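You operate a simulated robot arm through the tools that you are given. There is no shell and no other tool.

Carry out the task below with a simulated robot arm. There is one attempt and no reset: what you move stays moved.

JOB
Switch the sealer off, let it cool and sweep up the crumbs with the orange brush.
Fine: wait till it shows under 45 degrees; put the brush back, turn the heat to 1 and shut the bar. Set down upright: what you pick out. What is to be rubbed or washed off counts as gone when no trace of it is left.

The check looks at the end state, three seconds after you hand in, the way a careful person would. Anything else that was tipped, shoved, dropped, spilled or broken makes it a failure.

ROBOT AND FRAMES
A 7-joint arm with a three-finger gripper, fixed in place. Base frame: the origin is on the floor under the middle of its stand, x ahead of it, y to its left, z up; the work surface is at about z = 900. Readings come in mm, degrees, newtons and seconds.
It reaches about 977 mm from its shoulder. Its first joint turns from -166.0 to 166.0 degrees. Payload 2.69 kg.
The TCP is the grasp point between the finger pads, 29 mm short of the fingertips. In the tool frame z runs along the fingers and y along their closing line. The gripper opens to 120 mm; its body begins 78 mm behind the TCP.
Orientation is that of the tool frame in the base frame, as a unit quaternion [w, x, y, z]. With the fingers straight down and closing along the base's y, the tool's x points along the base's -x, its y along +y and its z along -z.

CONTROLS
- The arm moves only by the tool nudge_tool. Its argument "rows" is one flat list of numbers, 7 for each row, row after row: the shift along the base's x, y, z in units of 30 mm (1.0 is 30 mm), then the turn, a rotation vector about the base's x, y, z in units of 4 degrees (1.0 is 4 degrees), then the opening, from 0 (shut) to 1 (fully open). In form: [tx, ty, tz, ax, ay, az, fingers, tx, ty, tz, ax, ay, az, fingers, ...]. A call has 1 to 20 rows; each row shifts and turns the commanded pose from where the row before left it. A call with a number of a shift or a turn outside -1 to 1 is refused whole. Each row takes 0.2 s and may step no farther than 50 mm and 8.6 degrees from the row before; otherwise, or with a gripper value out of range, the whole call is refused. A pose out of reach is approached as far as the arm can. The call stops where the force on the tool passes 40 N (or 10 N more than at its start, if that is more) or the arm is blocked; 0.2 s more then pass. The fingers move at their own pace (about 136.2 mm/s each) and stop on an object; they squeeze with about 29 N. The grip force told is the motor's: it shows also when the fingers shut on nothing. Time passes only in rows, and 0.2 s behind the last, so rows that do not move let the fingers close. The reply holds the time, the measured pose of the TCP, the force on the tool along the base axes, the opening and the grip force, in the units named above and with some noise, with the torque about the TCP (base axes, N m) and any sound that the robot's microphone picked up.
- Cameras (640 x 400 px; columns grow to the right, rows downward): "scene" is fixed at [400.2, -500.3, 1670]; the picture's right is [0.50, -0.87, 0.00], its down [-0.78, -0.45, -0.43] and it looks along [0.37, 0.21, -0.90] (base axes); focal length 375 px, centre (320, 200). "wrist" rides on the gripper at [63, 0, -104] in the tool frame; the picture's right is [0.01, 1.00, 0.00], its down [-0.83, 0.00, -0.56] and it looks along [-0.56, 0.00, 0.83] (tool axes); focal length 275 px, centre (320, 200). There is no depth. A picture from a camera that has moved, and an enlarged one, comes with that camera's place and axes in the base frame and with its lens.
- snapshot(camera): a new picture of that camera. The clock stands still meanwhile.
- lift_body(by): moves the trunk up (or, below 0, down) by that many mm; the arm rides with it, the base frame stays. It gives what a move gives, with no picture.
- close_up(camera, box): a new picture of the part [left, top, right, bottom] of that camera's present view, enlarged. The clock stands still meanwhile.
- finish_job(): hands the job in; it is judged then, once.

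Nothing tells you positions but the pictures and the camera data. Unless the task says otherwise, let go and move clear before handing in.

The tools are called after "Request:" as a command line: name --argument value ..., lists and objects as JSON in quotes. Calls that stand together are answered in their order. nudge_tool: Moves the arm, as the interface text tells. Its arguments: {"type":"object","properties":{"rows":{"type":"array","items":{"type":"number"}}},"required":["rows"]} The other tools are called the same way: lift_body (by) moves the trunk up or down; snapshot (camera) takes a picture; close_up (camera, box) takes an enlarged picture of a part of a camera's view; finish_job () hands the job in.

At the start:

```text
clock: 0.0
tcp_pos: [512.6, -254.6, 1311.9]
tcp_rot: [0.0, 0.0, 1.0, 0.0]
force: [-0.3, 0.1, -0.3]
wrist_torque: [0.02, 0.03, -0.01]
finger_gap: 119.8
grasp_force: 0.0
trunk travel left (down, up): [-450.0, 136.0]
```

scene: 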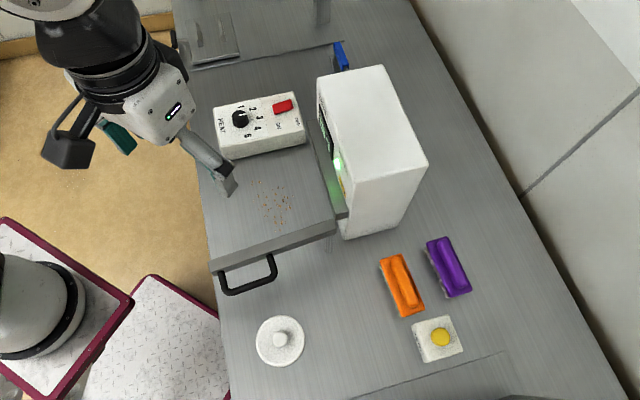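
wrist: 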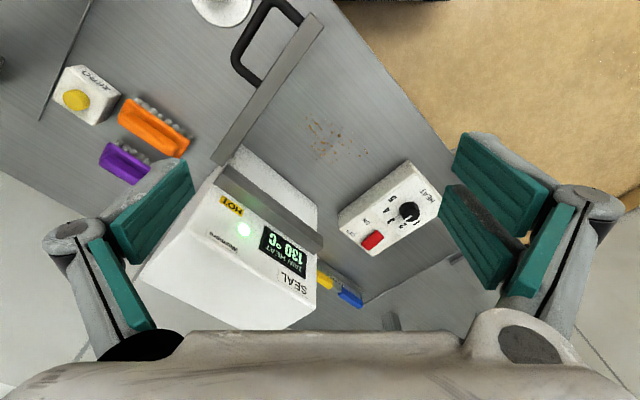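

I see a sealer (white box with a display reading about 130 °C), a control box with a heat knob and red switch, crumbs on the table near the sealing bar, and orange and purple brushes. I'll look closer before moving anything.

Request:
close_up --camera "scene" --box '[200, 80, 320, 155]'

Request:
close_up --camera "scene" --box '[200, 150, 360, 300]'

Request:
close_up --camera "scene" --box '[360, 220, 500, 370]'

Request:
close_up --camera "wrist" --box '[180, 100, 340, 320]'

Request:
close_up --camera "wrist" --box '[320, 140, 460, 270]'

Request:
close_up --camera "scene" --box '[170, 0, 370, 110]'

```text
5.33 times, centred on (260, 118) of scene
camera zoom: at [400.2, -500.3, 1670.0], right [0.5, -0.87, 0.0], down [-0.78, -0.45, -0.43], along [0.37, 0.21, -0.9], focal length 1998 px, centre (640, 640)
```

zoom: 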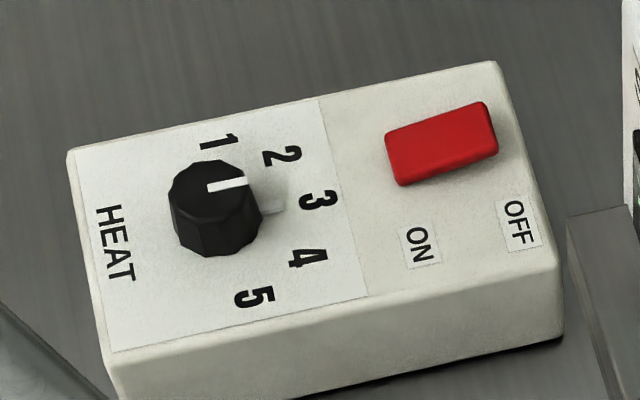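

```text
2.67 times, centred on (280, 225) of scene
camera zoom: at [400.2, -500.3, 1670.0], right [0.5, -0.87, 0.0], down [-0.78, -0.45, -0.43], along [0.37, 0.21, -0.9], focal length 999 px, centre (427, 133)
```

zoom: 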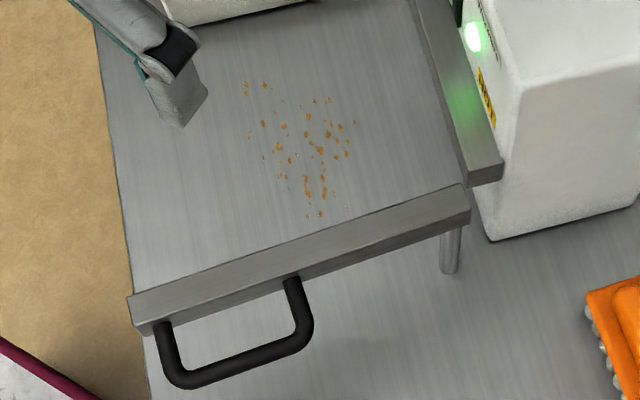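

```text
2.67 times, centred on (430, 295) of scene
camera zoom: at [400.2, -500.3, 1670.0], right [0.5, -0.87, 0.0], down [-0.78, -0.45, -0.43], along [0.37, 0.21, -0.9], focal length 999 px, centre (27, -53)
```

zoom: 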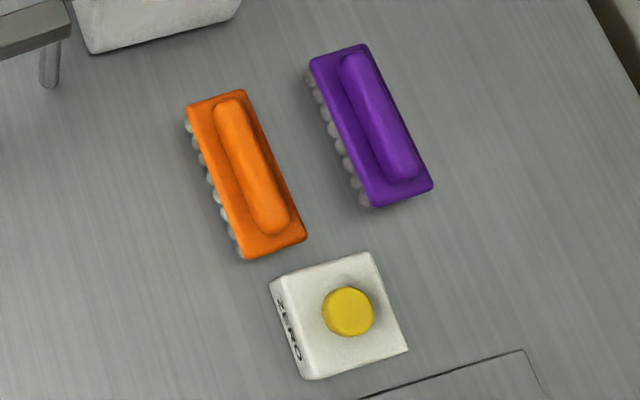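

```text
1.82 times, centred on (260, 210) of wrist
camera zoom: at [448.3, -256.5, 1416.2], right [-0.01, 1.0, 0.0], down [0.83, 0.0, 0.56], along [0.56, 0.0, -0.83], focal length 500 px, centre (429, 182)
```

zoom: 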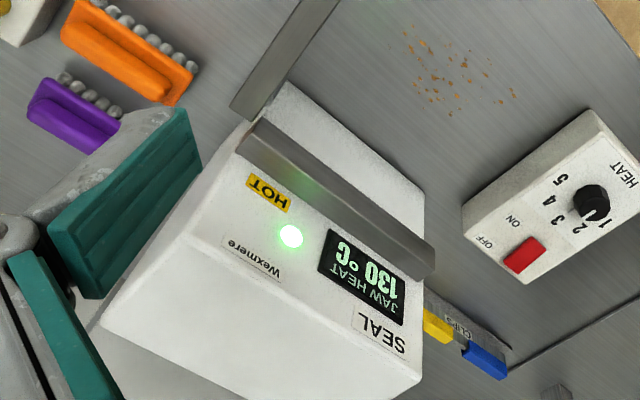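

```text
3.08 times, centred on (390, 205) of wrist
camera zoom: at [448.3, -256.5, 1416.2], right [-0.01, 1.0, 0.0], down [0.83, 0.0, 0.56], along [0.56, 0.0, -0.83], focal length 847 px, centre (105, 185)
```

zoom: 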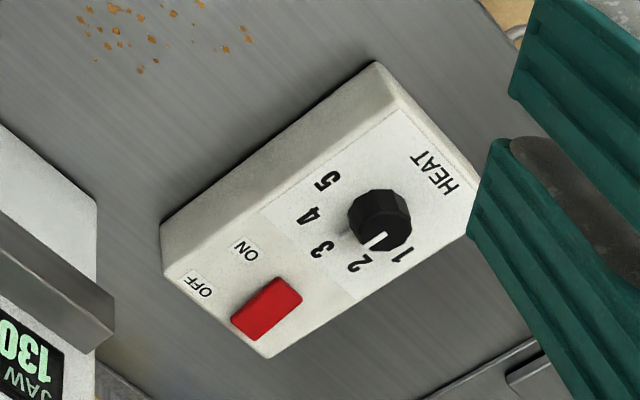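

```text
3.20 times, centred on (270, 55) of scene
camera zoom: at [400.2, -500.3, 1670.0], right [0.5, -0.87, 0.0], down [-0.78, -0.45, -0.43], along [0.37, 0.21, -0.9], focal length 1199 px, centre (480, 664)
```

zoom: 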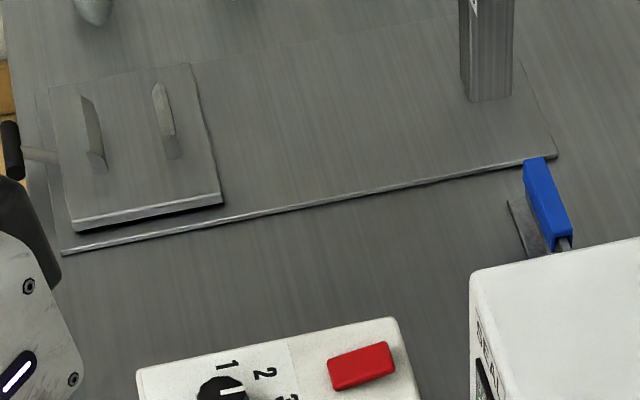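

The picture gives a rough layout: brush near (628, -555), crumbs near (660, -232), control box near (790, -65), and a bar hinged near (680, -390). I'll move the arm over the control box for a closer look at the switch and knob.

Request:
nudge_tool --rows '[0.48, 0.86, -0.62, 0, 0, 0, 1, 0.48, 0.86, -0.62, 0, 0, 0, 1, 0.48, 0.86, -0.62, 0, 0, 0, 1, 0.48, 0.86, -0.62, 0, 0, 0, 1, 0.48, 0.86, -0.62, 0, 0, 0, 1, 0.48, 0.86, -0.62, 0, 0, 0, 1]'

Request:
snapshot --camera "wrist"

Request:
snapshot --camera "scene"

```text
clock: 1.4
tcp_pos: [595.9, -100.3, 1197.9]
tcp_rot: [0.0, 0.0, 1.0, 0.001]
force: [-0.5, -0.7, -0.4]
wrist_torque: [0.02, -0.01, 0.01]
finger_gap: 120.2
grasp_force: 0.0
trunk travel left (down, up): [-450.0, 136.0]
```

```text
taken
camera wrist: at [532.8, -100.5, 1302.7], right [0.0, 1.0, 0.0], down [0.83, 0.0, 0.56], along [0.56, 0.0, -0.83], focal length 275 px, centre (320, 200)
```

wrist: 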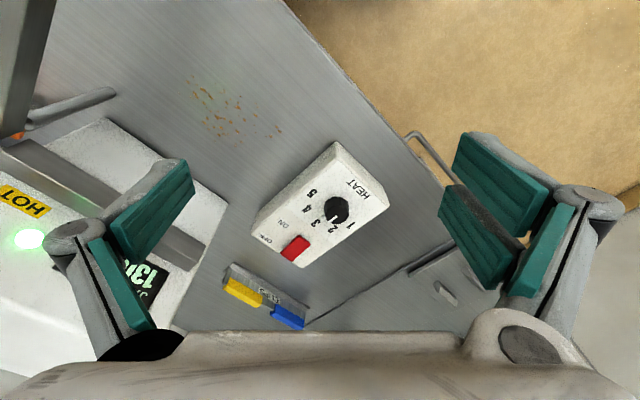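

```text
taken
```

scene: 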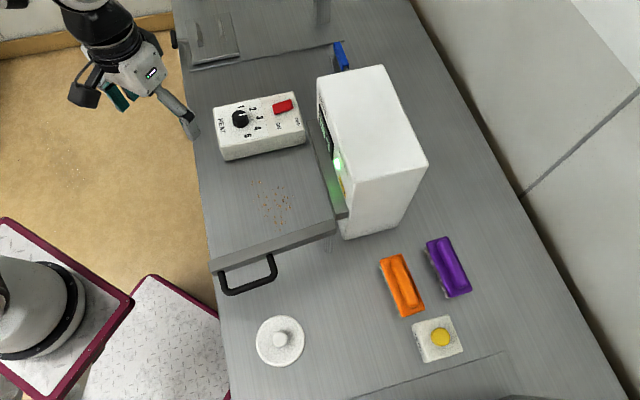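

The bar sits about 100 mm above the table on a post near (621, -390), and the table runs at about 45° to the base frame. I'll zoom in on the control box and the display from here.

Request:
close_up --camera "wrist" --box '[250, 130, 400, 275]'

Request:
close_up --camera "wrist" --box '[0, 60, 240, 260]'

Request:
close_up --camera "scene" --box '[210, 85, 310, 160]'

```text
2.76 times, centred on (325, 202) of wrist
camera zoom: at [532.8, -100.5, 1302.7], right [0.0, 1.0, 0.0], down [0.83, 0.0, 0.56], along [0.56, 0.0, -0.83], focal length 759 px, centre (306, 193)
```

zoom: 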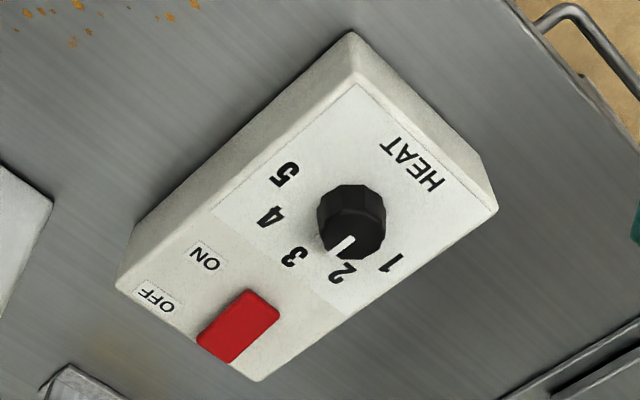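

```text
2.00 times, centred on (120, 160) of wrist
camera zoom: at [532.8, -100.5, 1302.7], right [0.0, 1.0, 0.0], down [0.83, 0.0, 0.56], along [0.56, 0.0, -0.83], focal length 551 px, centre (720, 280)
```

zoom: 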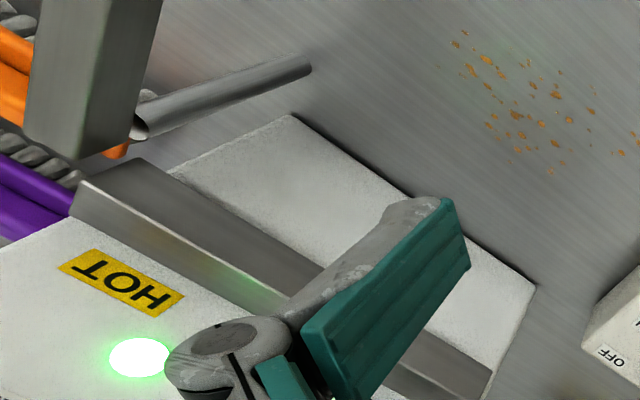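

```text
5.33 times, centred on (260, 122) of scene
camera zoom: at [400.2, -500.3, 1670.0], right [0.5, -0.87, 0.0], down [-0.78, -0.45, -0.43], along [0.37, 0.21, -0.9], focal length 1998 px, centre (640, 613)
```

zoom: 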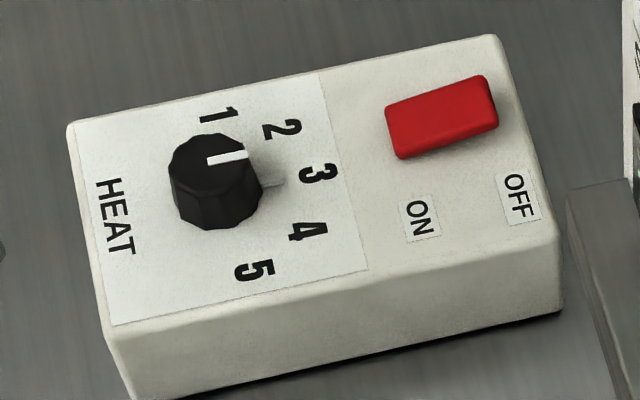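

The control box top is at z≈970. The knob centre is near (771, -77) and points at 3, with 1 lying 80° counter-clockwise. The rocker's OFF end is near (858, -154). I'll close the fingers and see how big their tip cluster is before pressing the switch.

Request:
nudge_tool --rows '[0.6, -0.2, 0, 0, 0, 0, 0, 0.6, -0.2, 0, 0, 0, 0, 0, 0.6, -0.2, 0, 0, 0, 0, 0, 0.6, -0.2, 0, 0, 0, 0, 0, 0.6, -0.2, 0, 0, 0, 0, 0, 0.6, -0.2, 0, 0, 0, 0, 0]'

Request:
snapshot --camera "wrist"

Request:
close_up --camera "scene" --box '[60, 0, 320, 165]'

```text
clock: 2.8
tcp_pos: [704.6, -137.4, 1202.3]
tcp_rot: [0.0, 0.001, 1.0, 0.0]
force: [-1.2, 0.9, 0.2]
wrist_torque: [0.0, -0.05, -0.02]
finger_gap: 0.1
grasp_force: 28.6
trunk travel left (down, up): [-450.0, 136.0]
```

```text
taken
camera wrist: at [642.3, -138.5, 1306.0], right [-0.01, 1.0, 0.0], down [0.83, 0.0, 0.56], along [0.56, 0.0, -0.83], focal length 275 px, centre (320, 200)
```

wrist: 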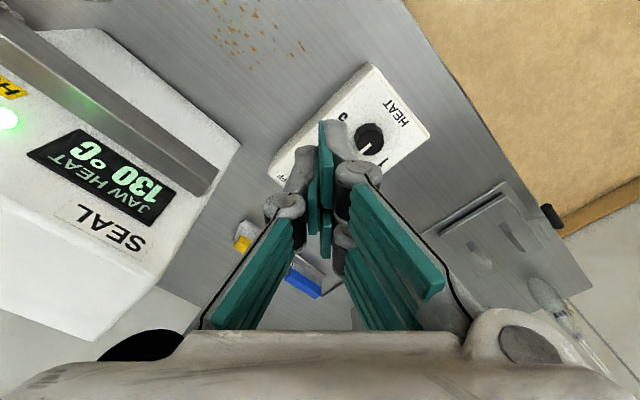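

```text
2.42 times, centred on (190, 82) of scene
camera zoom: at [400.2, -500.3, 1670.0], right [0.5, -0.87, 0.0], down [-0.78, -0.45, -0.43], along [0.37, 0.21, -0.9], focal length 908 px, centre (635, 485)
```

zoom: 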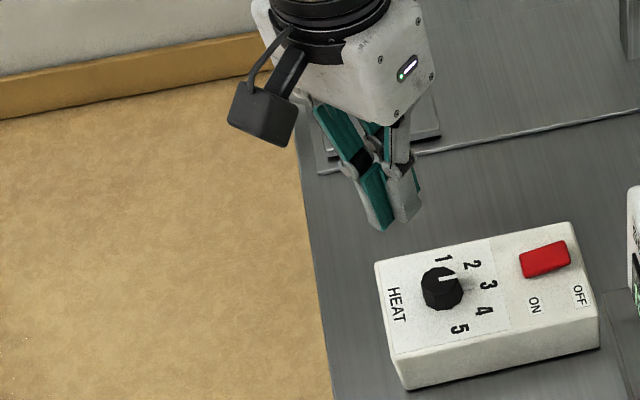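

Request:
close_up --camera "wrist" --box '[220, 110, 440, 330]'

Request:
close_up --camera "scene" --box '[150, 30, 250, 110]'

Request:
close_up --camera "scene" --box '[260, 85, 310, 135]'

```text
1.82 times, centred on (330, 220) of wrist
camera zoom: at [642.3, -138.5, 1306.0], right [-0.01, 1.0, 0.0], down [0.83, 0.0, 0.56], along [0.56, 0.0, -0.83], focal length 500 px, centre (302, 164)
```

zoom: 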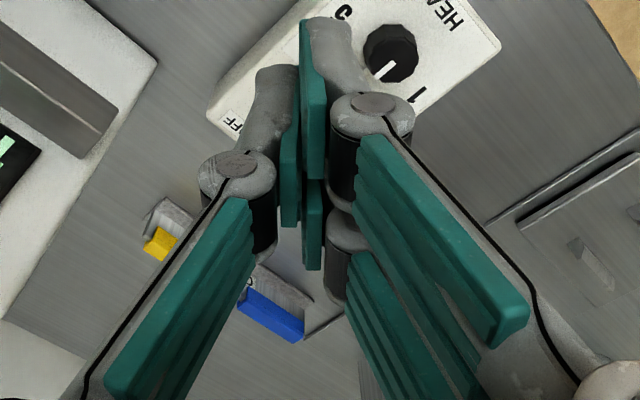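

```text
5.00 times, centred on (200, 70) of scene
camera zoom: at [400.2, -500.3, 1670.0], right [0.5, -0.87, 0.0], down [-0.78, -0.45, -0.43], along [0.37, 0.21, -0.9], focal length 1873 px, centre (920, 850)
```

zoom: 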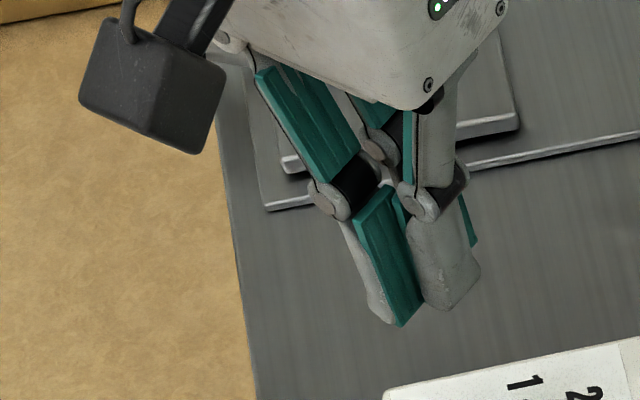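

```text
8.00 times, centred on (285, 110) of scene
camera zoom: at [400.2, -500.3, 1670.0], right [0.5, -0.87, 0.0], down [-0.78, -0.45, -0.43], along [0.37, 0.21, -0.9], focal length 2997 px, centre (600, 920)
```

zoom: 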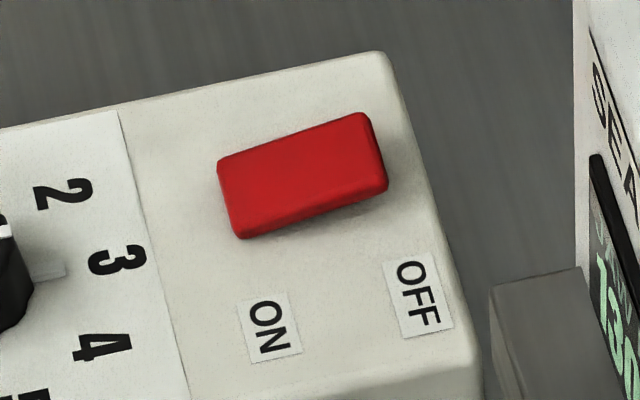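

The rocker's OFF end is visibly raised, so pressing it down there should switch it off. I'll bring the closed fingers above (862, -160), going down to z≈1058.

Request:
nudge_tool --rows '[0.655, -0.095, -0.6, 0, 0, 0, 0, 0.655, -0.095, -0.6, 0, 0, 0, 0, 0.655, -0.095, -0.6, 0, 0, 0, 0, 0.655, -0.095, -0.6, 0, 0, 0, 0, 0.655, -0.095, -0.6, 0, 0, 0, 0, 0.655, -0.095, -0.6, 0, 0, 0, 0, 0.655, -0.095, -0.6, 0, 0, 0, 0, 0.655, -0.095, -0.6, 0, 0, 0, 0]'

Request:
snapshot --camera "wrist"

Request:
snapshot --camera "scene"

```text
clock: 4.6
tcp_pos: [861.9, -159.5, 1058.6]
tcp_rot: [0.0, 0.0, 1.0, 0.0]
force: [-0.9, -0.4, -0.4]
wrist_torque: [0.02, -0.02, 0.01]
finger_gap: 0.1
grasp_force: 28.3
trunk travel left (down, up): [-450.0, 136.0]
```

```text
taken
camera wrist: at [799.3, -160.5, 1162.0], right [-0.01, 1.0, 0.0], down [0.83, 0.0, 0.56], along [0.56, 0.0, -0.83], focal length 275 px, centre (320, 200)
```

wrist: 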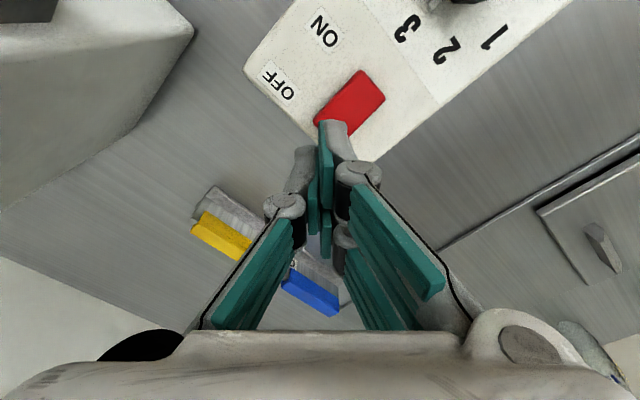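

```text
taken
```

scene: 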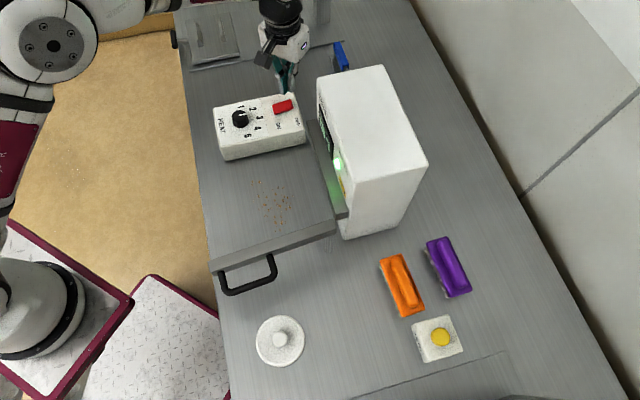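

The fingertips are just above the rocker's raised end. I'll shift slightly toward the OFF end and press down slowly, watching the force.

Request:
nudge_tool --rows '[0.2, -0.2, 0, 0, 0, 0, 0, 0, 0, -0.6, 0, 0, 0, 0, 0, 0, -0.6, 0, 0, 0, 0, 0, 0, -0.1, 0, 0, 0, 0, 0, 0, -0.1, 0, 0, 0, 0, 0, 0, -0.1, 0, 0, 0, 0, 0, 0, -0.1, 0, 0, 0, 0]'

Request:
snapshot --camera "wrist"

Request:
close_up --camera "scene" --box '[250, 70, 330, 135]'

```text
clock: 6.2
tcp_pos: [867.9, -167.4, 1008.6]
tcp_rot: [0.001, 0.001, 1.0, 0.0]
force: [0.0, -0.4, 0.1]
wrist_torque: [-0.04, -0.03, -0.02]
finger_gap: 0.0
grasp_force: 28.3
trunk travel left (down, up): [-450.0, 136.0]
```

```text
taken
camera wrist: at [805.7, -167.0, 1112.2], right [-0.01, 1.0, 0.0], down [0.83, 0.0, 0.56], along [0.56, 0.0, -0.83], focal length 275 px, centre (320, 200)
```

wrist: 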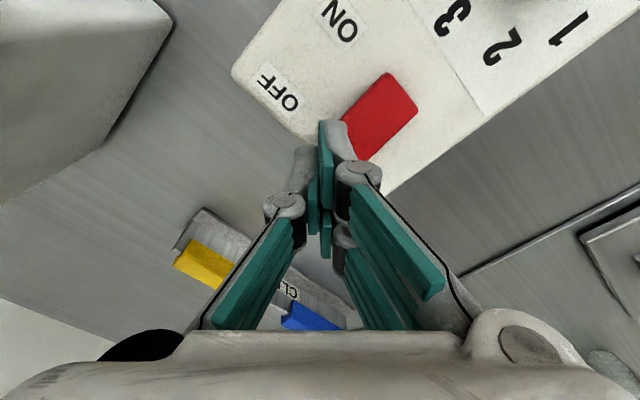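

```text
6.15 times, centred on (290, 102) of scene
camera zoom: at [400.2, -500.3, 1670.0], right [0.5, -0.87, 0.0], down [-0.78, -0.45, -0.43], along [0.37, 0.21, -0.9], focal length 2306 px, centre (505, 800)
```

zoom: 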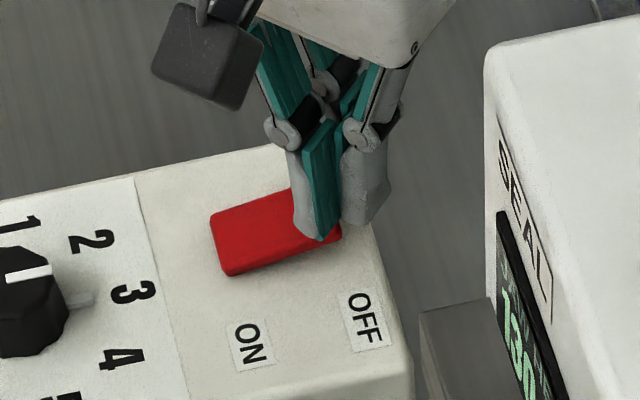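

The finger is right over the OFF end but hasn't touched it yet. I'll keep pressing down in 1.5–2 mm steps.

Request:
nudge_tool --rows '[0, 0, -0.06, 0, 0, 0, 0, 0, 0, -0.06, 0, 0, 0, 0, 0, 0, -0.06, 0, 0, 0, 0, 0, 0, -0.06, 0, 0, 0, 0]'

Request:
close_up --camera "scene" --box '[250, 70, 330, 135]'

```text
clock: 7.2
tcp_pos: [868.9, -166.0, 1000.6]
tcp_rot: [0.0, 0.001, 1.0, 0.0]
force: [0.2, -0.4, 1.8]
wrist_torque: [0.0, 0.01, 0.0]
finger_gap: 0.1
grasp_force: 28.6
trunk travel left (down, up): [-450.0, 136.0]
```

```text
6.15 times, centred on (290, 102) of scene
camera zoom: at [400.2, -500.3, 1670.0], right [0.5, -0.87, 0.0], down [-0.78, -0.45, -0.43], along [0.37, 0.21, -0.9], focal length 2306 px, centre (505, 800)
```

zoom: 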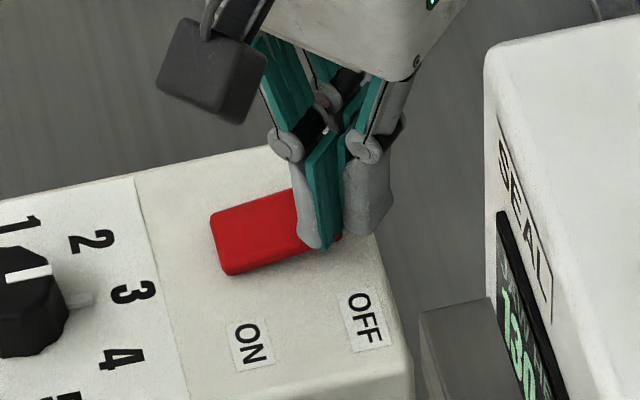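

Request:
nudge_tool --rows '[0, 0, -0.06, 0, 0, 0, 0, 0, 0, -0.06, 0, 0, 0, 0, 0, 0, -0.06, 0, 0, 0, 0, 0, 0, -0.06, 0, 0, 0, 0]'

Request:
close_up --camera "scene" --box '[250, 70, 330, 135]'

```text
clock: 8.2
tcp_pos: [870.2, -166.0, 995.8]
tcp_rot: [0.001, 0.001, 1.0, 0.0]
force: [0.4, 0.8, 10.9]
wrist_torque: [0.1, 0.16, -0.03]
finger_gap: 0.1
grasp_force: 28.3
trunk travel left (down, up): [-450.0, 136.0]
```

```text
6.15 times, centred on (290, 102) of scene
camera zoom: at [400.2, -500.3, 1670.0], right [0.5, -0.87, 0.0], down [-0.78, -0.45, -0.43], along [0.37, 0.21, -0.9], focal length 2306 px, centre (505, 800)
```

zoom: 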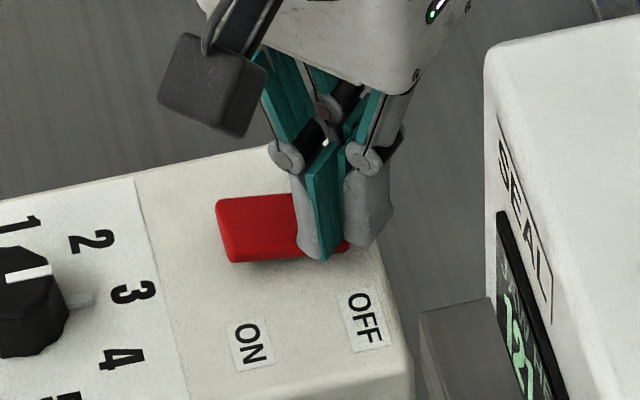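

The rocker has tipped over: the ON end is now up and the display has started to fall. I'll lift away and check.

Request:
nudge_tool --rows '[0, 0, 0.5, 0, 0, 0, 0, 0, 0, 1, 0, 0, 0, 0, 0, 0, 1, 0, 0, 0, 0, -0.8, 0.3, 1, 0, 0, 0, 0, -0.8, 0.3, 1, 0, 0, 0, 0.5, -0.8, 0.3, 1, 0, 0, 0, 1, -0.8, 0.3, 1, 0, 0, 0, 1, -0.8, 0.3, 1, 0, 0, 0, 1]'

Request:
snapshot --camera "wrist"

Request:
close_up --camera "scene" --box '[210, 75, 340, 160]'

```text
clock: 10.0
tcp_pos: [749.7, -120.1, 1219.9]
tcp_rot: [0.0, 0.0, 1.0, 0.0]
force: [0.3, 0.2, -1.2]
wrist_torque: [-0.01, 0.04, -0.03]
finger_gap: 120.0
grasp_force: 0.0
trunk travel left (down, up): [-450.0, 136.0]
```

```text
taken
camera wrist: at [686.4, -121.4, 1323.4], right [0.0, 1.0, 0.0], down [0.83, 0.0, 0.56], along [0.56, 0.0, -0.83], focal length 275 px, centre (320, 200)
```

wrist: 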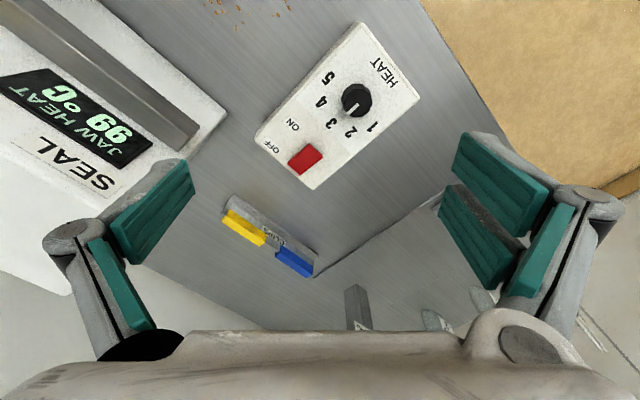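

```text
4.71 times, centred on (275, 118) of scene
camera zoom: at [400.2, -500.3, 1670.0], right [0.5, -0.87, 0.0], down [-0.78, -0.45, -0.43], along [0.37, 0.21, -0.9], focal length 1763 px, centre (532, 588)
```

zoom: 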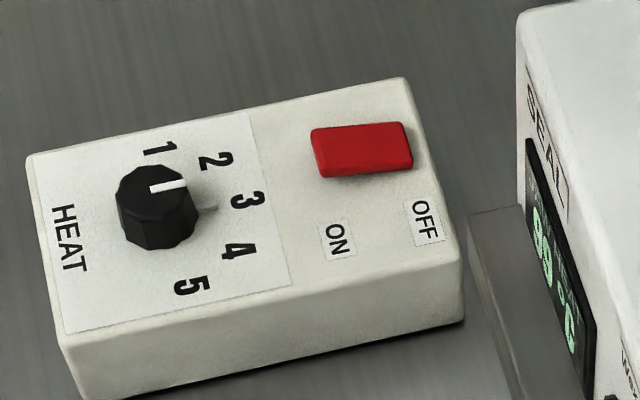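

It's off and already cooling (99 °C). While it cools I'll set the knob: turn the tool to -45° yaw so the closing line is across the knob's pointer, and hover over the knob.

Request:
nudge_tool --rows '[0.059, 0.12, -0.389, 0, 0, -0.9375, 1, 0.059, 0.12, -0.389, 0, 0, -0.9375, 1, 0.059, 0.12, -0.389, 0, 0, -0.9375, 1, 0.059, 0.12, -0.389, 0, 0, -0.9375, 1, 0.059, 0.12, -0.389, 0, 0, -0.9375, 1, 0.059, 0.12, -0.389, 0, 0, -0.9375, 1, 0.059, 0.12, -0.389, 0, 0, -0.9375, 1, 0.059, 0.12, -0.389, 0, 0, -0.9375, 1, 0.059, 0.12, -0.389, 0, 0, -0.9375, 1, 0.059, 0.12, -0.389, 0, 0, -0.9375, 1, 0.059, 0.12, -0.389, 0, 0, -0.9375, 1, 0.059, 0.12, -0.389, 0, 0, -0.9375, 1]'

Request:
snapshot --camera "wrist"

Request:
close_up --camera "scene" --box '[190, 60, 330, 160]'

```text
clock: 12.6
tcp_pos: [770.9, -79.1, 1080.1]
tcp_rot: [0.0, 0.383, 0.924, 0.0]
force: [-0.3, 0.4, -0.4]
wrist_torque: [0.02, 0.01, 0.0]
finger_gap: 120.3
grasp_force: 0.0
trunk travel left (down, up): [-450.0, 136.0]
```

```text
taken
camera wrist: at [726.3, -35.4, 1183.6], right [0.7, 0.71, 0.0], down [0.59, -0.59, 0.56], along [0.39, -0.39, -0.83], focal length 275 px, centre (320, 200)
```

wrist: 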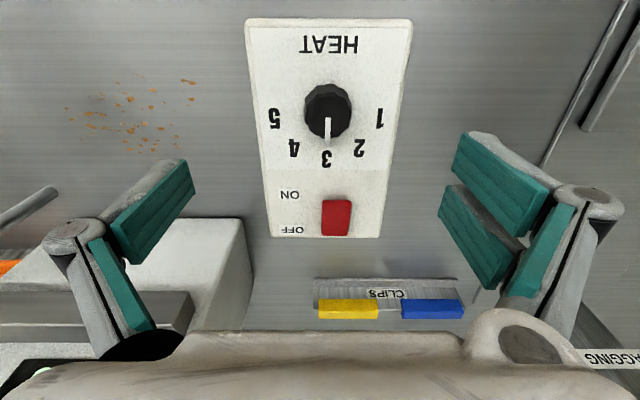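

```text
4.00 times, centred on (260, 110) of scene
camera zoom: at [400.2, -500.3, 1670.0], right [0.5, -0.87, 0.0], down [-0.78, -0.45, -0.43], along [0.37, 0.21, -0.9], focal length 1499 px, centre (560, 560)
```

zoom: 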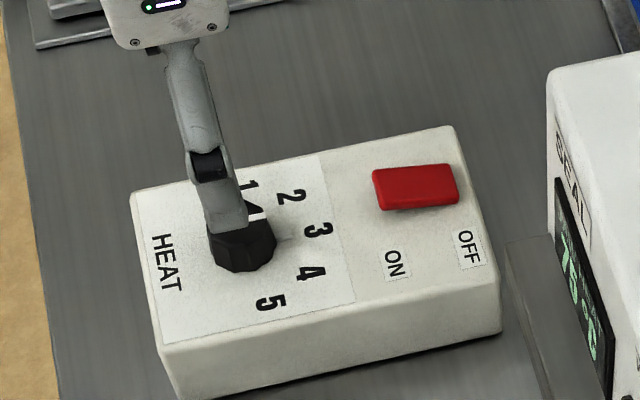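

Request:
close_up --camera "wrist" --box '[270, 60, 390, 180]'

Request:
close_up --camera "wrist" --box '[0, 60, 260, 220]'

```text
3.33 times, centred on (330, 120) of wrist
camera zoom: at [726.3, -35.4, 1183.6], right [0.7, 0.71, 0.0], down [0.59, -0.59, 0.56], along [0.39, -0.39, -0.83], focal length 918 px, centre (287, 467)
```

zoom: 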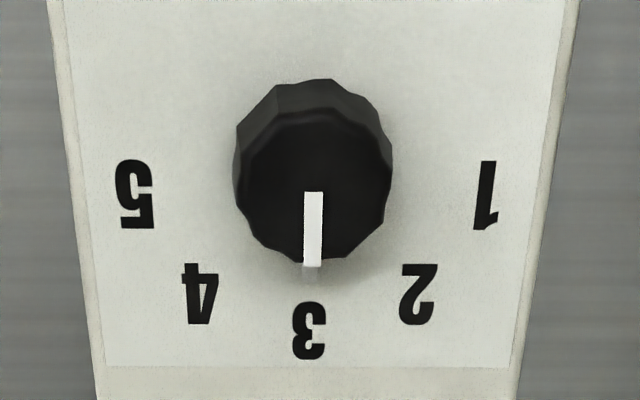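

```text
2.46 times, centred on (130, 140) of wrist
camera zoom: at [726.3, -35.4, 1183.6], right [0.7, 0.71, 0.0], down [0.59, -0.59, 0.56], along [0.39, -0.39, -0.83], focal length 678 px, centre (788, 348)
```

zoom: 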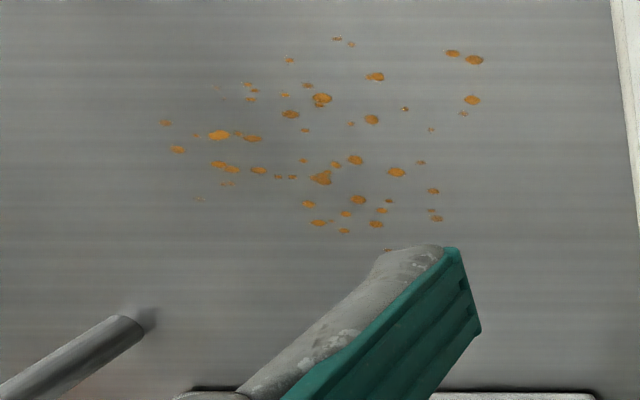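

The pointer is exactly on 3, the knob is about 32 mm across, and its centre is near (771, -75). I'll lower around it and close.

Request:
nudge_tool --rows '[0, 0.05, -0.6, 0, 0, 0, 1, 0, 0.05, -0.6, 0, 0, 0, 0.8, 0, 0, -0.6, 0, 0, 0, 0.6, 0, 0, -0.6, 0, 0, 0, 0.6, 0, 0, 0, 0, 0, 0, 0.6]'

Request:
snapshot --camera "wrist"

Request:
close_up --camera "scene" --box '[190, 60, 330, 160]'

```text
clock: 13.8
tcp_pos: [769.3, -74.6, 1006.4]
tcp_rot: [0.0, 0.382, 0.924, 0.0]
force: [0.3, 0.3, -0.2]
wrist_torque: [-0.01, 0.02, 0.0]
finger_gap: 71.8
grasp_force: 0.0
trunk travel left (down, up): [-450.0, 136.0]
```

```text
taken
camera wrist: at [725.8, -31.8, 1110.9], right [0.7, 0.71, 0.0], down [0.59, -0.58, 0.56], along [0.39, -0.39, -0.83], focal length 275 px, centre (320, 200)
```

wrist: 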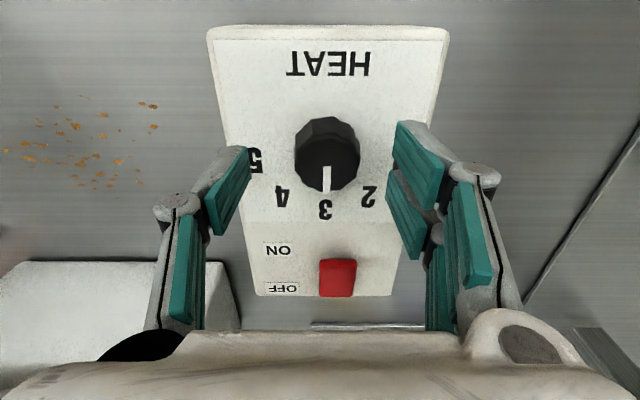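

```text
4.00 times, centred on (260, 110) of scene
camera zoom: at [400.2, -500.3, 1670.0], right [0.5, -0.87, 0.0], down [-0.78, -0.45, -0.43], along [0.37, 0.21, -0.9], focal length 1499 px, centre (560, 560)
```

zoom: 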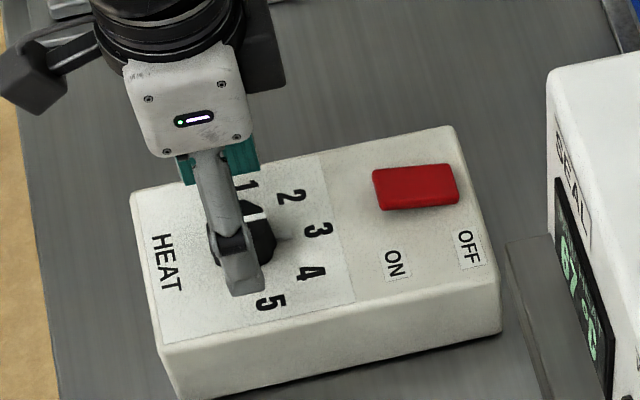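

Request:
nudge_tool --rows '[0.05, 0.083, 0, 0, 0, 0, 0.6, 0, 0, 0, 0, 0, 0, 0.35, 0, 0, 0, 0, 0, 0, 0, 0, 0, 0, 0, 0, 0, 0, 0, 0, 0, 0, 0, 0, 0]'

Request:
snapshot --camera "wrist"

Request:
close_up --camera "scene" --box '[190, 60, 330, 160]'

```text
clock: 15.0
tcp_pos: [771.4, -72.2, 1008.5]
tcp_rot: [0.001, 0.382, 0.924, 0.0]
force: [5.1, 2.3, -1.0]
wrist_torque: [-0.02, -0.24, 0.02]
finger_gap: 35.4
grasp_force: 44.9
trunk travel left (down, up): [-450.0, 136.0]
```

```text
taken
camera wrist: at [727.3, -28.3, 1111.4], right [0.7, 0.71, 0.0], down [0.59, -0.58, 0.56], along [0.4, -0.39, -0.83], focal length 275 px, centre (320, 200)
```

wrist: 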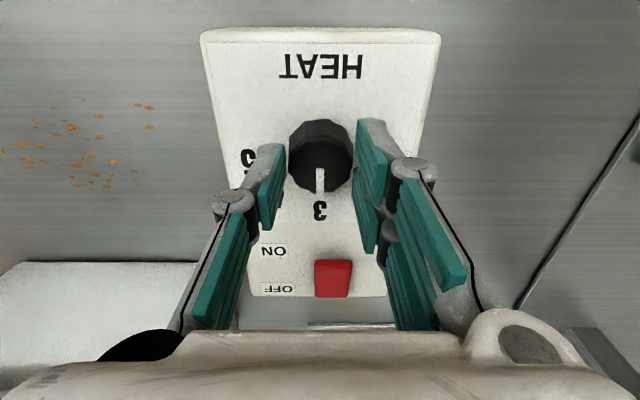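

```text
4.00 times, centred on (260, 110) of scene
camera zoom: at [400.2, -500.3, 1670.0], right [0.5, -0.87, 0.0], down [-0.78, -0.45, -0.43], along [0.37, 0.21, -0.9], focal length 1499 px, centre (560, 560)
```

zoom: 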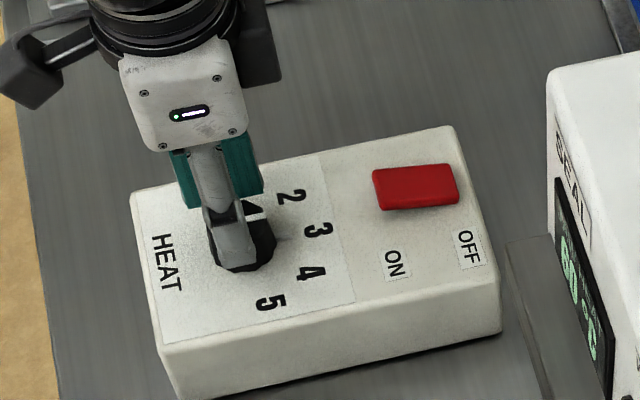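

The knob is gripped (gap 35 mm). I'll turn it +40° first, then check.

Request:
nudge_tool --rows '[0, 0, 0, 0, 0, 1, 0, 0, 0, 0, 0, 0, 1, 0, 0, 0, 0, 0, 0, 1, 0, 0, 0, 0, 0, 0, 1, 0, 0, 0, 0, 0, 0, 1, 0, 0, 0, 0, 0, 0, 1, 0, 0, 0, 0, 0, 0, 1, 0, 0, 0, 0, 0, 0, 1, 0, 0, 0, 0, 0, 0, 1, 0, 0, 0, 0, 0, 0, 1, 0]'

Request:
snapshot --camera "wrist"

Request:
close_up --camera "scene" --box '[190, 60, 330, 160]'

```text
clock: 17.2
tcp_pos: [771.5, -73.5, 1008.0]
tcp_rot: [0.0, 0.044, 0.999, -0.002]
force: [-6.1, -15.9, 12.7]
wrist_torque: [-0.35, 0.42, -0.06]
finger_gap: 35.3
grasp_force: 45.2
trunk travel left (down, up): [-450.0, 136.0]
```

```text
taken
camera wrist: at [708.6, -69.1, 1111.3], right [0.08, 1.0, 0.0], down [0.83, -0.07, 0.56], along [0.55, -0.05, -0.83], focal length 275 px, centre (320, 200)
```

wrist: 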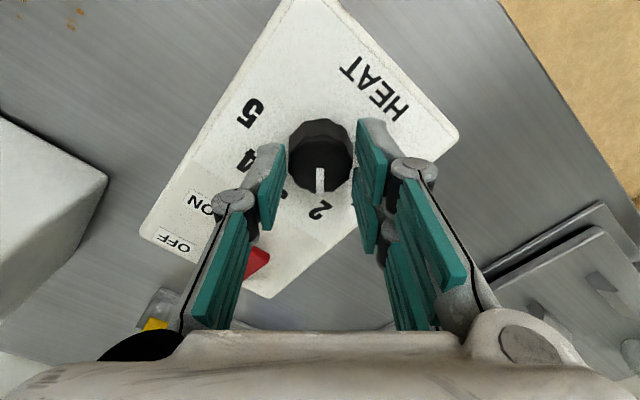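

```text
4.00 times, centred on (260, 110) of scene
camera zoom: at [400.2, -500.3, 1670.0], right [0.5, -0.87, 0.0], down [-0.78, -0.45, -0.43], along [0.37, 0.21, -0.9], focal length 1499 px, centre (560, 560)
```

zoom: 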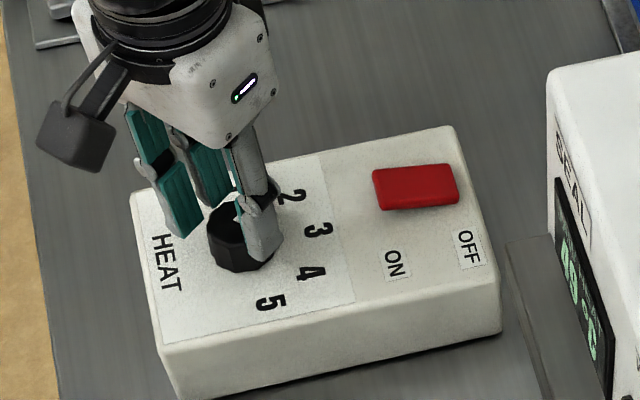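

The pointer follows and is now at 2. There's a side force building up from a small centre offset, so I'll ease a little toward -y as I turn the rest of the way.

Request:
nudge_tool --rows '[0, -0.05, 0.02, 0, 0, 0.5, 0, 0, -0.05, 0.02, 0, 0, 1, 0, 0, 0, 0, 0, 0, 1, 0, 0, 0, 0, 0, 0, 1, 0, 0, 0, 0, 0, 0, 1, 0, 0, 0, 0, 0, 0, 0.5, 0]'

Request:
snapshot --camera "wrist"

```text
clock: 18.6
tcp_pos: [771.2, -75.3, 1006.4]
tcp_rot: [-0.002, -0.132, 0.991, 0.001]
force: [-13.5, -3.5, -7.9]
wrist_torque: [0.07, -0.15, -0.01]
finger_gap: 35.3
grasp_force: 45.2
trunk travel left (down, up): [-450.0, 136.0]
```

```text
taken
camera wrist: at [711.4, -92.4, 1111.5], right [-0.27, 0.96, 0.0], down [0.8, 0.22, 0.55], along [0.53, 0.15, -0.83], focal length 275 px, centre (320, 200)
```

wrist: 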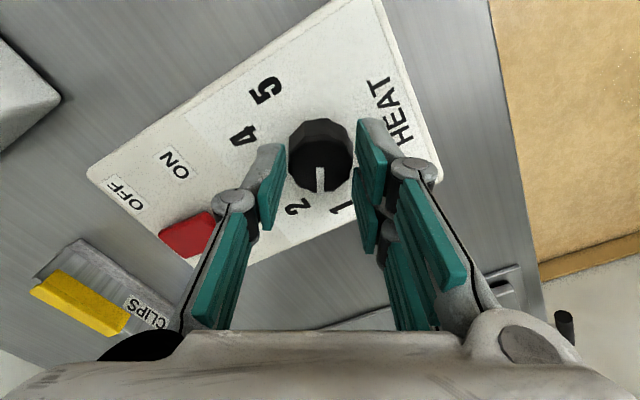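

Request:
nudge_tool --rows '[-0.05, 0, 0, 0, 0, 1, 0, -0.03, 0, 0, 0, 0, 1, 0, 0, 0, 0, 0, 0, 1, 0, 0, 0, 0, 0, 0, 1, 0, 0, 0, 0, 0, 0, 1, 0, 0, 0, 0, 0, 0, 0, 0]'

Request:
snapshot --camera "wrist"

Request:
close_up --camera "wrist" --box '[240, 90, 420, 250]'

```text
clock: 20.0
tcp_pos: [772.3, -75.4, 1008.8]
tcp_rot: [0.001, -0.3, 0.954, 0.001]
force: [21.1, -5.2, -19.5]
wrist_torque: [0.23, -0.99, -0.64]
finger_gap: 35.1
grasp_force: 44.6
trunk travel left (down, up): [-450.0, 136.0]
```

```text
taken
camera wrist: at [720.5, -112.7, 1111.4], right [-0.58, 0.82, 0.0], down [0.68, 0.48, 0.56], along [0.46, 0.32, -0.83], focal length 275 px, centre (320, 200)
```

wrist: 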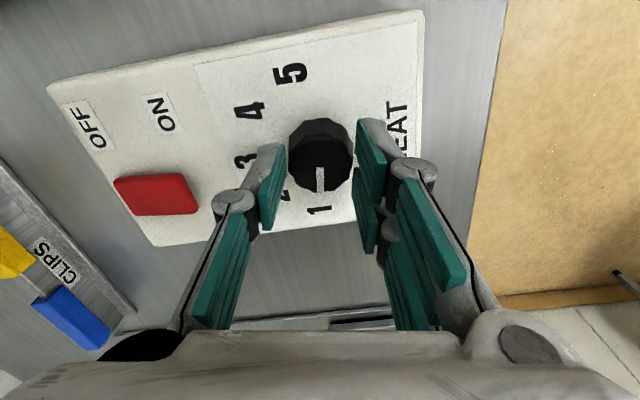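

```text
2.50 times, centred on (330, 170) of wrist
camera zoom: at [720.5, -112.7, 1111.4], right [-0.58, 0.82, 0.0], down [0.68, 0.48, 0.56], along [0.46, 0.32, -0.83], focal length 688 px, centre (295, 275)
```

zoom: 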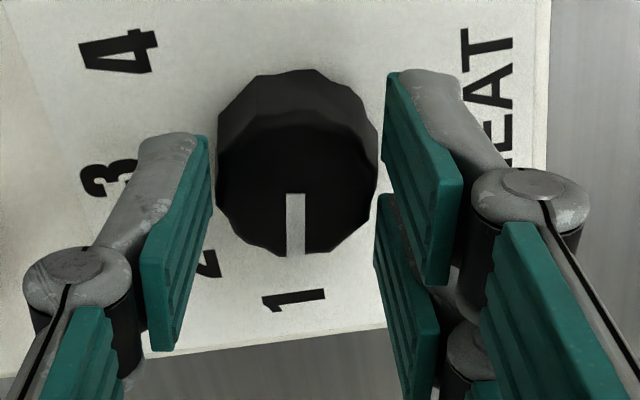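

The pointer lines up with 1 and the resisting torque has risen, as it would at an end stop. I'll open the fingers and lift straight up, then check the knob and the temperature.

Request:
nudge_tool --rows '[0, 0, 0, 0, 0, 0, 0.6, 0, 0, 0, 0, 0, 0, 0.7, 0, 0, 0.6, 0, 0, 0, 0.7, 0, 0, 1, 0, 0, 0, 0.7, 0, 0, 1, 0, 0, 0, 1, 0, 0, 1, 0, 0, 0, 1, 0, 0, 1, 0, 0, 0, 1, -0.5, -0.5, 1, 0, 0, -1, 1, -0.5, -0.5, 1, 0, 0, -1, 1]'

Request:
snapshot --camera "wrist"

Request:
close_up --camera "scene" --box '[210, 75, 340, 160]'

```text
clock: 22.0
tcp_pos: [739.6, -105.2, 1205.8]
tcp_rot: [-0.001, -0.233, 0.972, -0.001]
force: [1.2, 0.3, 0.9]
wrist_torque: [-0.01, 0.01, 0.03]
finger_gap: 119.9
grasp_force: 0.0
trunk travel left (down, up): [-450.0, 136.0]
```

```text
taken
camera wrist: at [683.6, -134.8, 1310.6], right [-0.46, 0.89, 0.0], down [0.74, 0.38, 0.55], along [0.49, 0.25, -0.83], focal length 275 px, centre (320, 200)
```

wrist: 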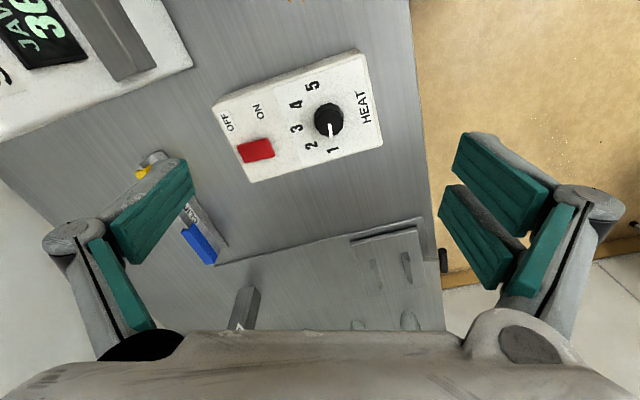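

```text
4.71 times, centred on (275, 118) of scene
camera zoom: at [400.2, -500.3, 1670.0], right [0.5, -0.87, 0.0], down [-0.78, -0.45, -0.43], along [0.37, 0.21, -0.9], focal length 1763 px, centre (532, 588)
```

zoom: 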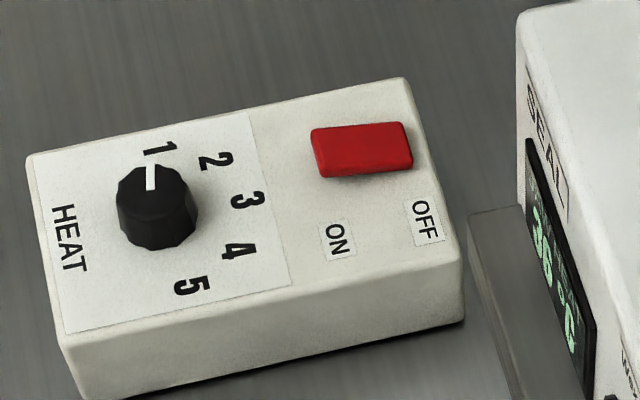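

The knob is on 1, the switch is off, and the display shows 36 °C, so it's cool enough. Next I'll swing round the robot side of the sealer, staying high, to get a proper view of the bar and the brush.

Request:
nudge_tool --rows '[-0.667, -0.722, 0.17, 0, 0, 0.3, 1, -0.667, -0.722, 0.17, 0, 0, 0.3, 1, -0.667, -0.722, 0.17, 0, 0, 0.3, 1, -0.667, -0.722, 0.17, 0, 0, 0.3, 1, -0.667, -0.722, 0.17, 0, 0, 0.3, 1, -0.667, -0.722, 0.17, 0, 0, 0.3, 1, -0.667, -0.722, 0.17, 0, 0, 0.3, 1, -0.667, -0.722, 0.17, 0, 0, 0.3, 1, -0.667, -0.722, 0.17, 0, 0, 0.3, 1, -0.11, -0.83, -0.1, 0, 0, 0.3, 1, -0.11, -0.83, -0.1, 0, 0, 0.3, 1, -0.11, -0.83, -0.1, 0, 0, 0.3, 1, -0.11, -0.83, -0.1, 0, 0, 0.3, 1, -0.11, -0.83, -0.1, 0, 0, 0.3, 1, -0.11, -0.83, -0.1, 0, 0, 0.3, 1]'

Request:
snapshot --camera "wrist"

Request:
snapshot --camera "scene"

```text
clock: 25.2
tcp_pos: [541.7, -448.4, 1233.2]
tcp_rot: [0.0, -0.383, 0.924, 0.0]
force: [-0.1, 0.6, 0.3]
wrist_torque: [-0.05, 0.01, -0.03]
finger_gap: 120.2
grasp_force: 0.0
trunk travel left (down, up): [-450.0, 136.0]
```

```text
taken
camera wrist: at [496.5, -495.0, 1337.0], right [-0.71, 0.7, 0.0], down [0.58, 0.59, 0.56], along [0.39, 0.4, -0.83], focal length 275 px, centre (320, 200)
```

wrist: 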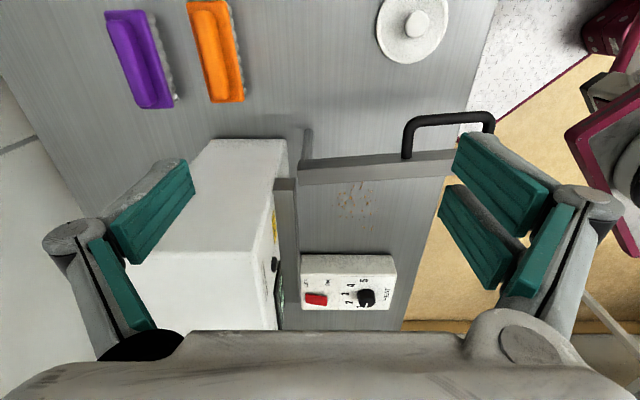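

```text
taken
```

scene: 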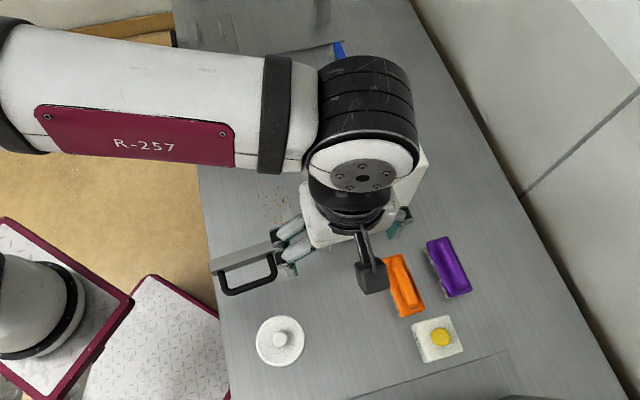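

Request:
close_up --camera "wrist" --box '[270, 90, 510, 240]'

Request:
close_up --camera "wrist" --box '[90, 0, 270, 120]'

Request:
close_up --camera "scene" --box '[200, 160, 350, 300]'

```text
2.67 times, centred on (390, 165) of wrist
camera zoom: at [496.5, -495.0, 1337.0], right [-0.71, 0.7, 0.0], down [0.58, 0.59, 0.56], along [0.39, 0.4, -0.83], focal length 734 px, centre (133, 293)
```

zoom: 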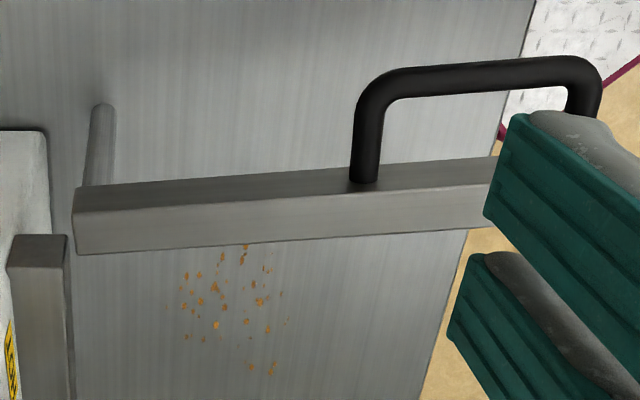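

```text
3.33 times, centred on (180, 60) of wrist
camera zoom: at [496.5, -495.0, 1337.0], right [-0.71, 0.7, 0.0], down [0.58, 0.59, 0.56], along [0.39, 0.4, -0.83], focal length 918 px, centre (787, 667)
```

zoom: 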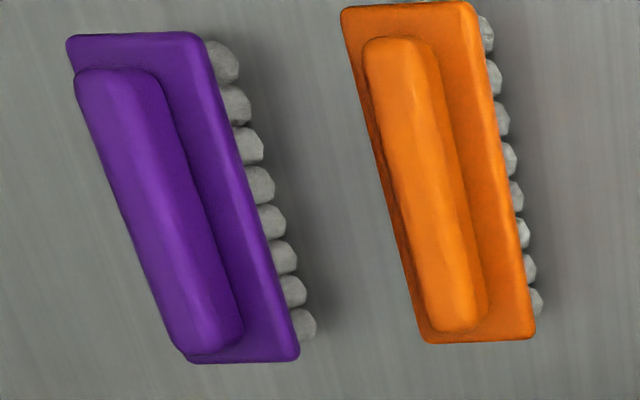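

```text
2.86 times, centred on (275, 230) of scene
camera zoom: at [400.2, -500.3, 1670.0], right [0.5, -0.87, 0.0], down [-0.78, -0.45, -0.43], along [0.37, 0.21, -0.9], focal length 1070 px, centre (449, 114)
```

zoom: 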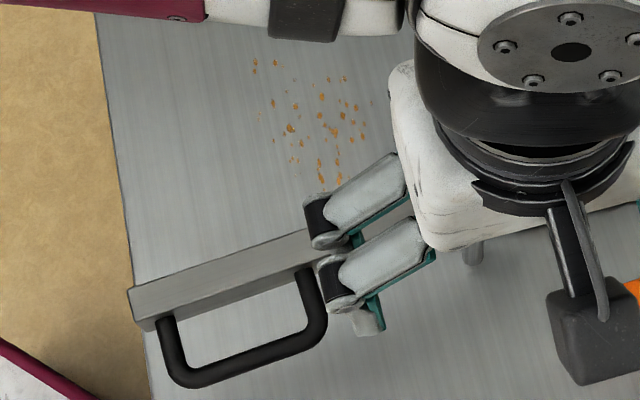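

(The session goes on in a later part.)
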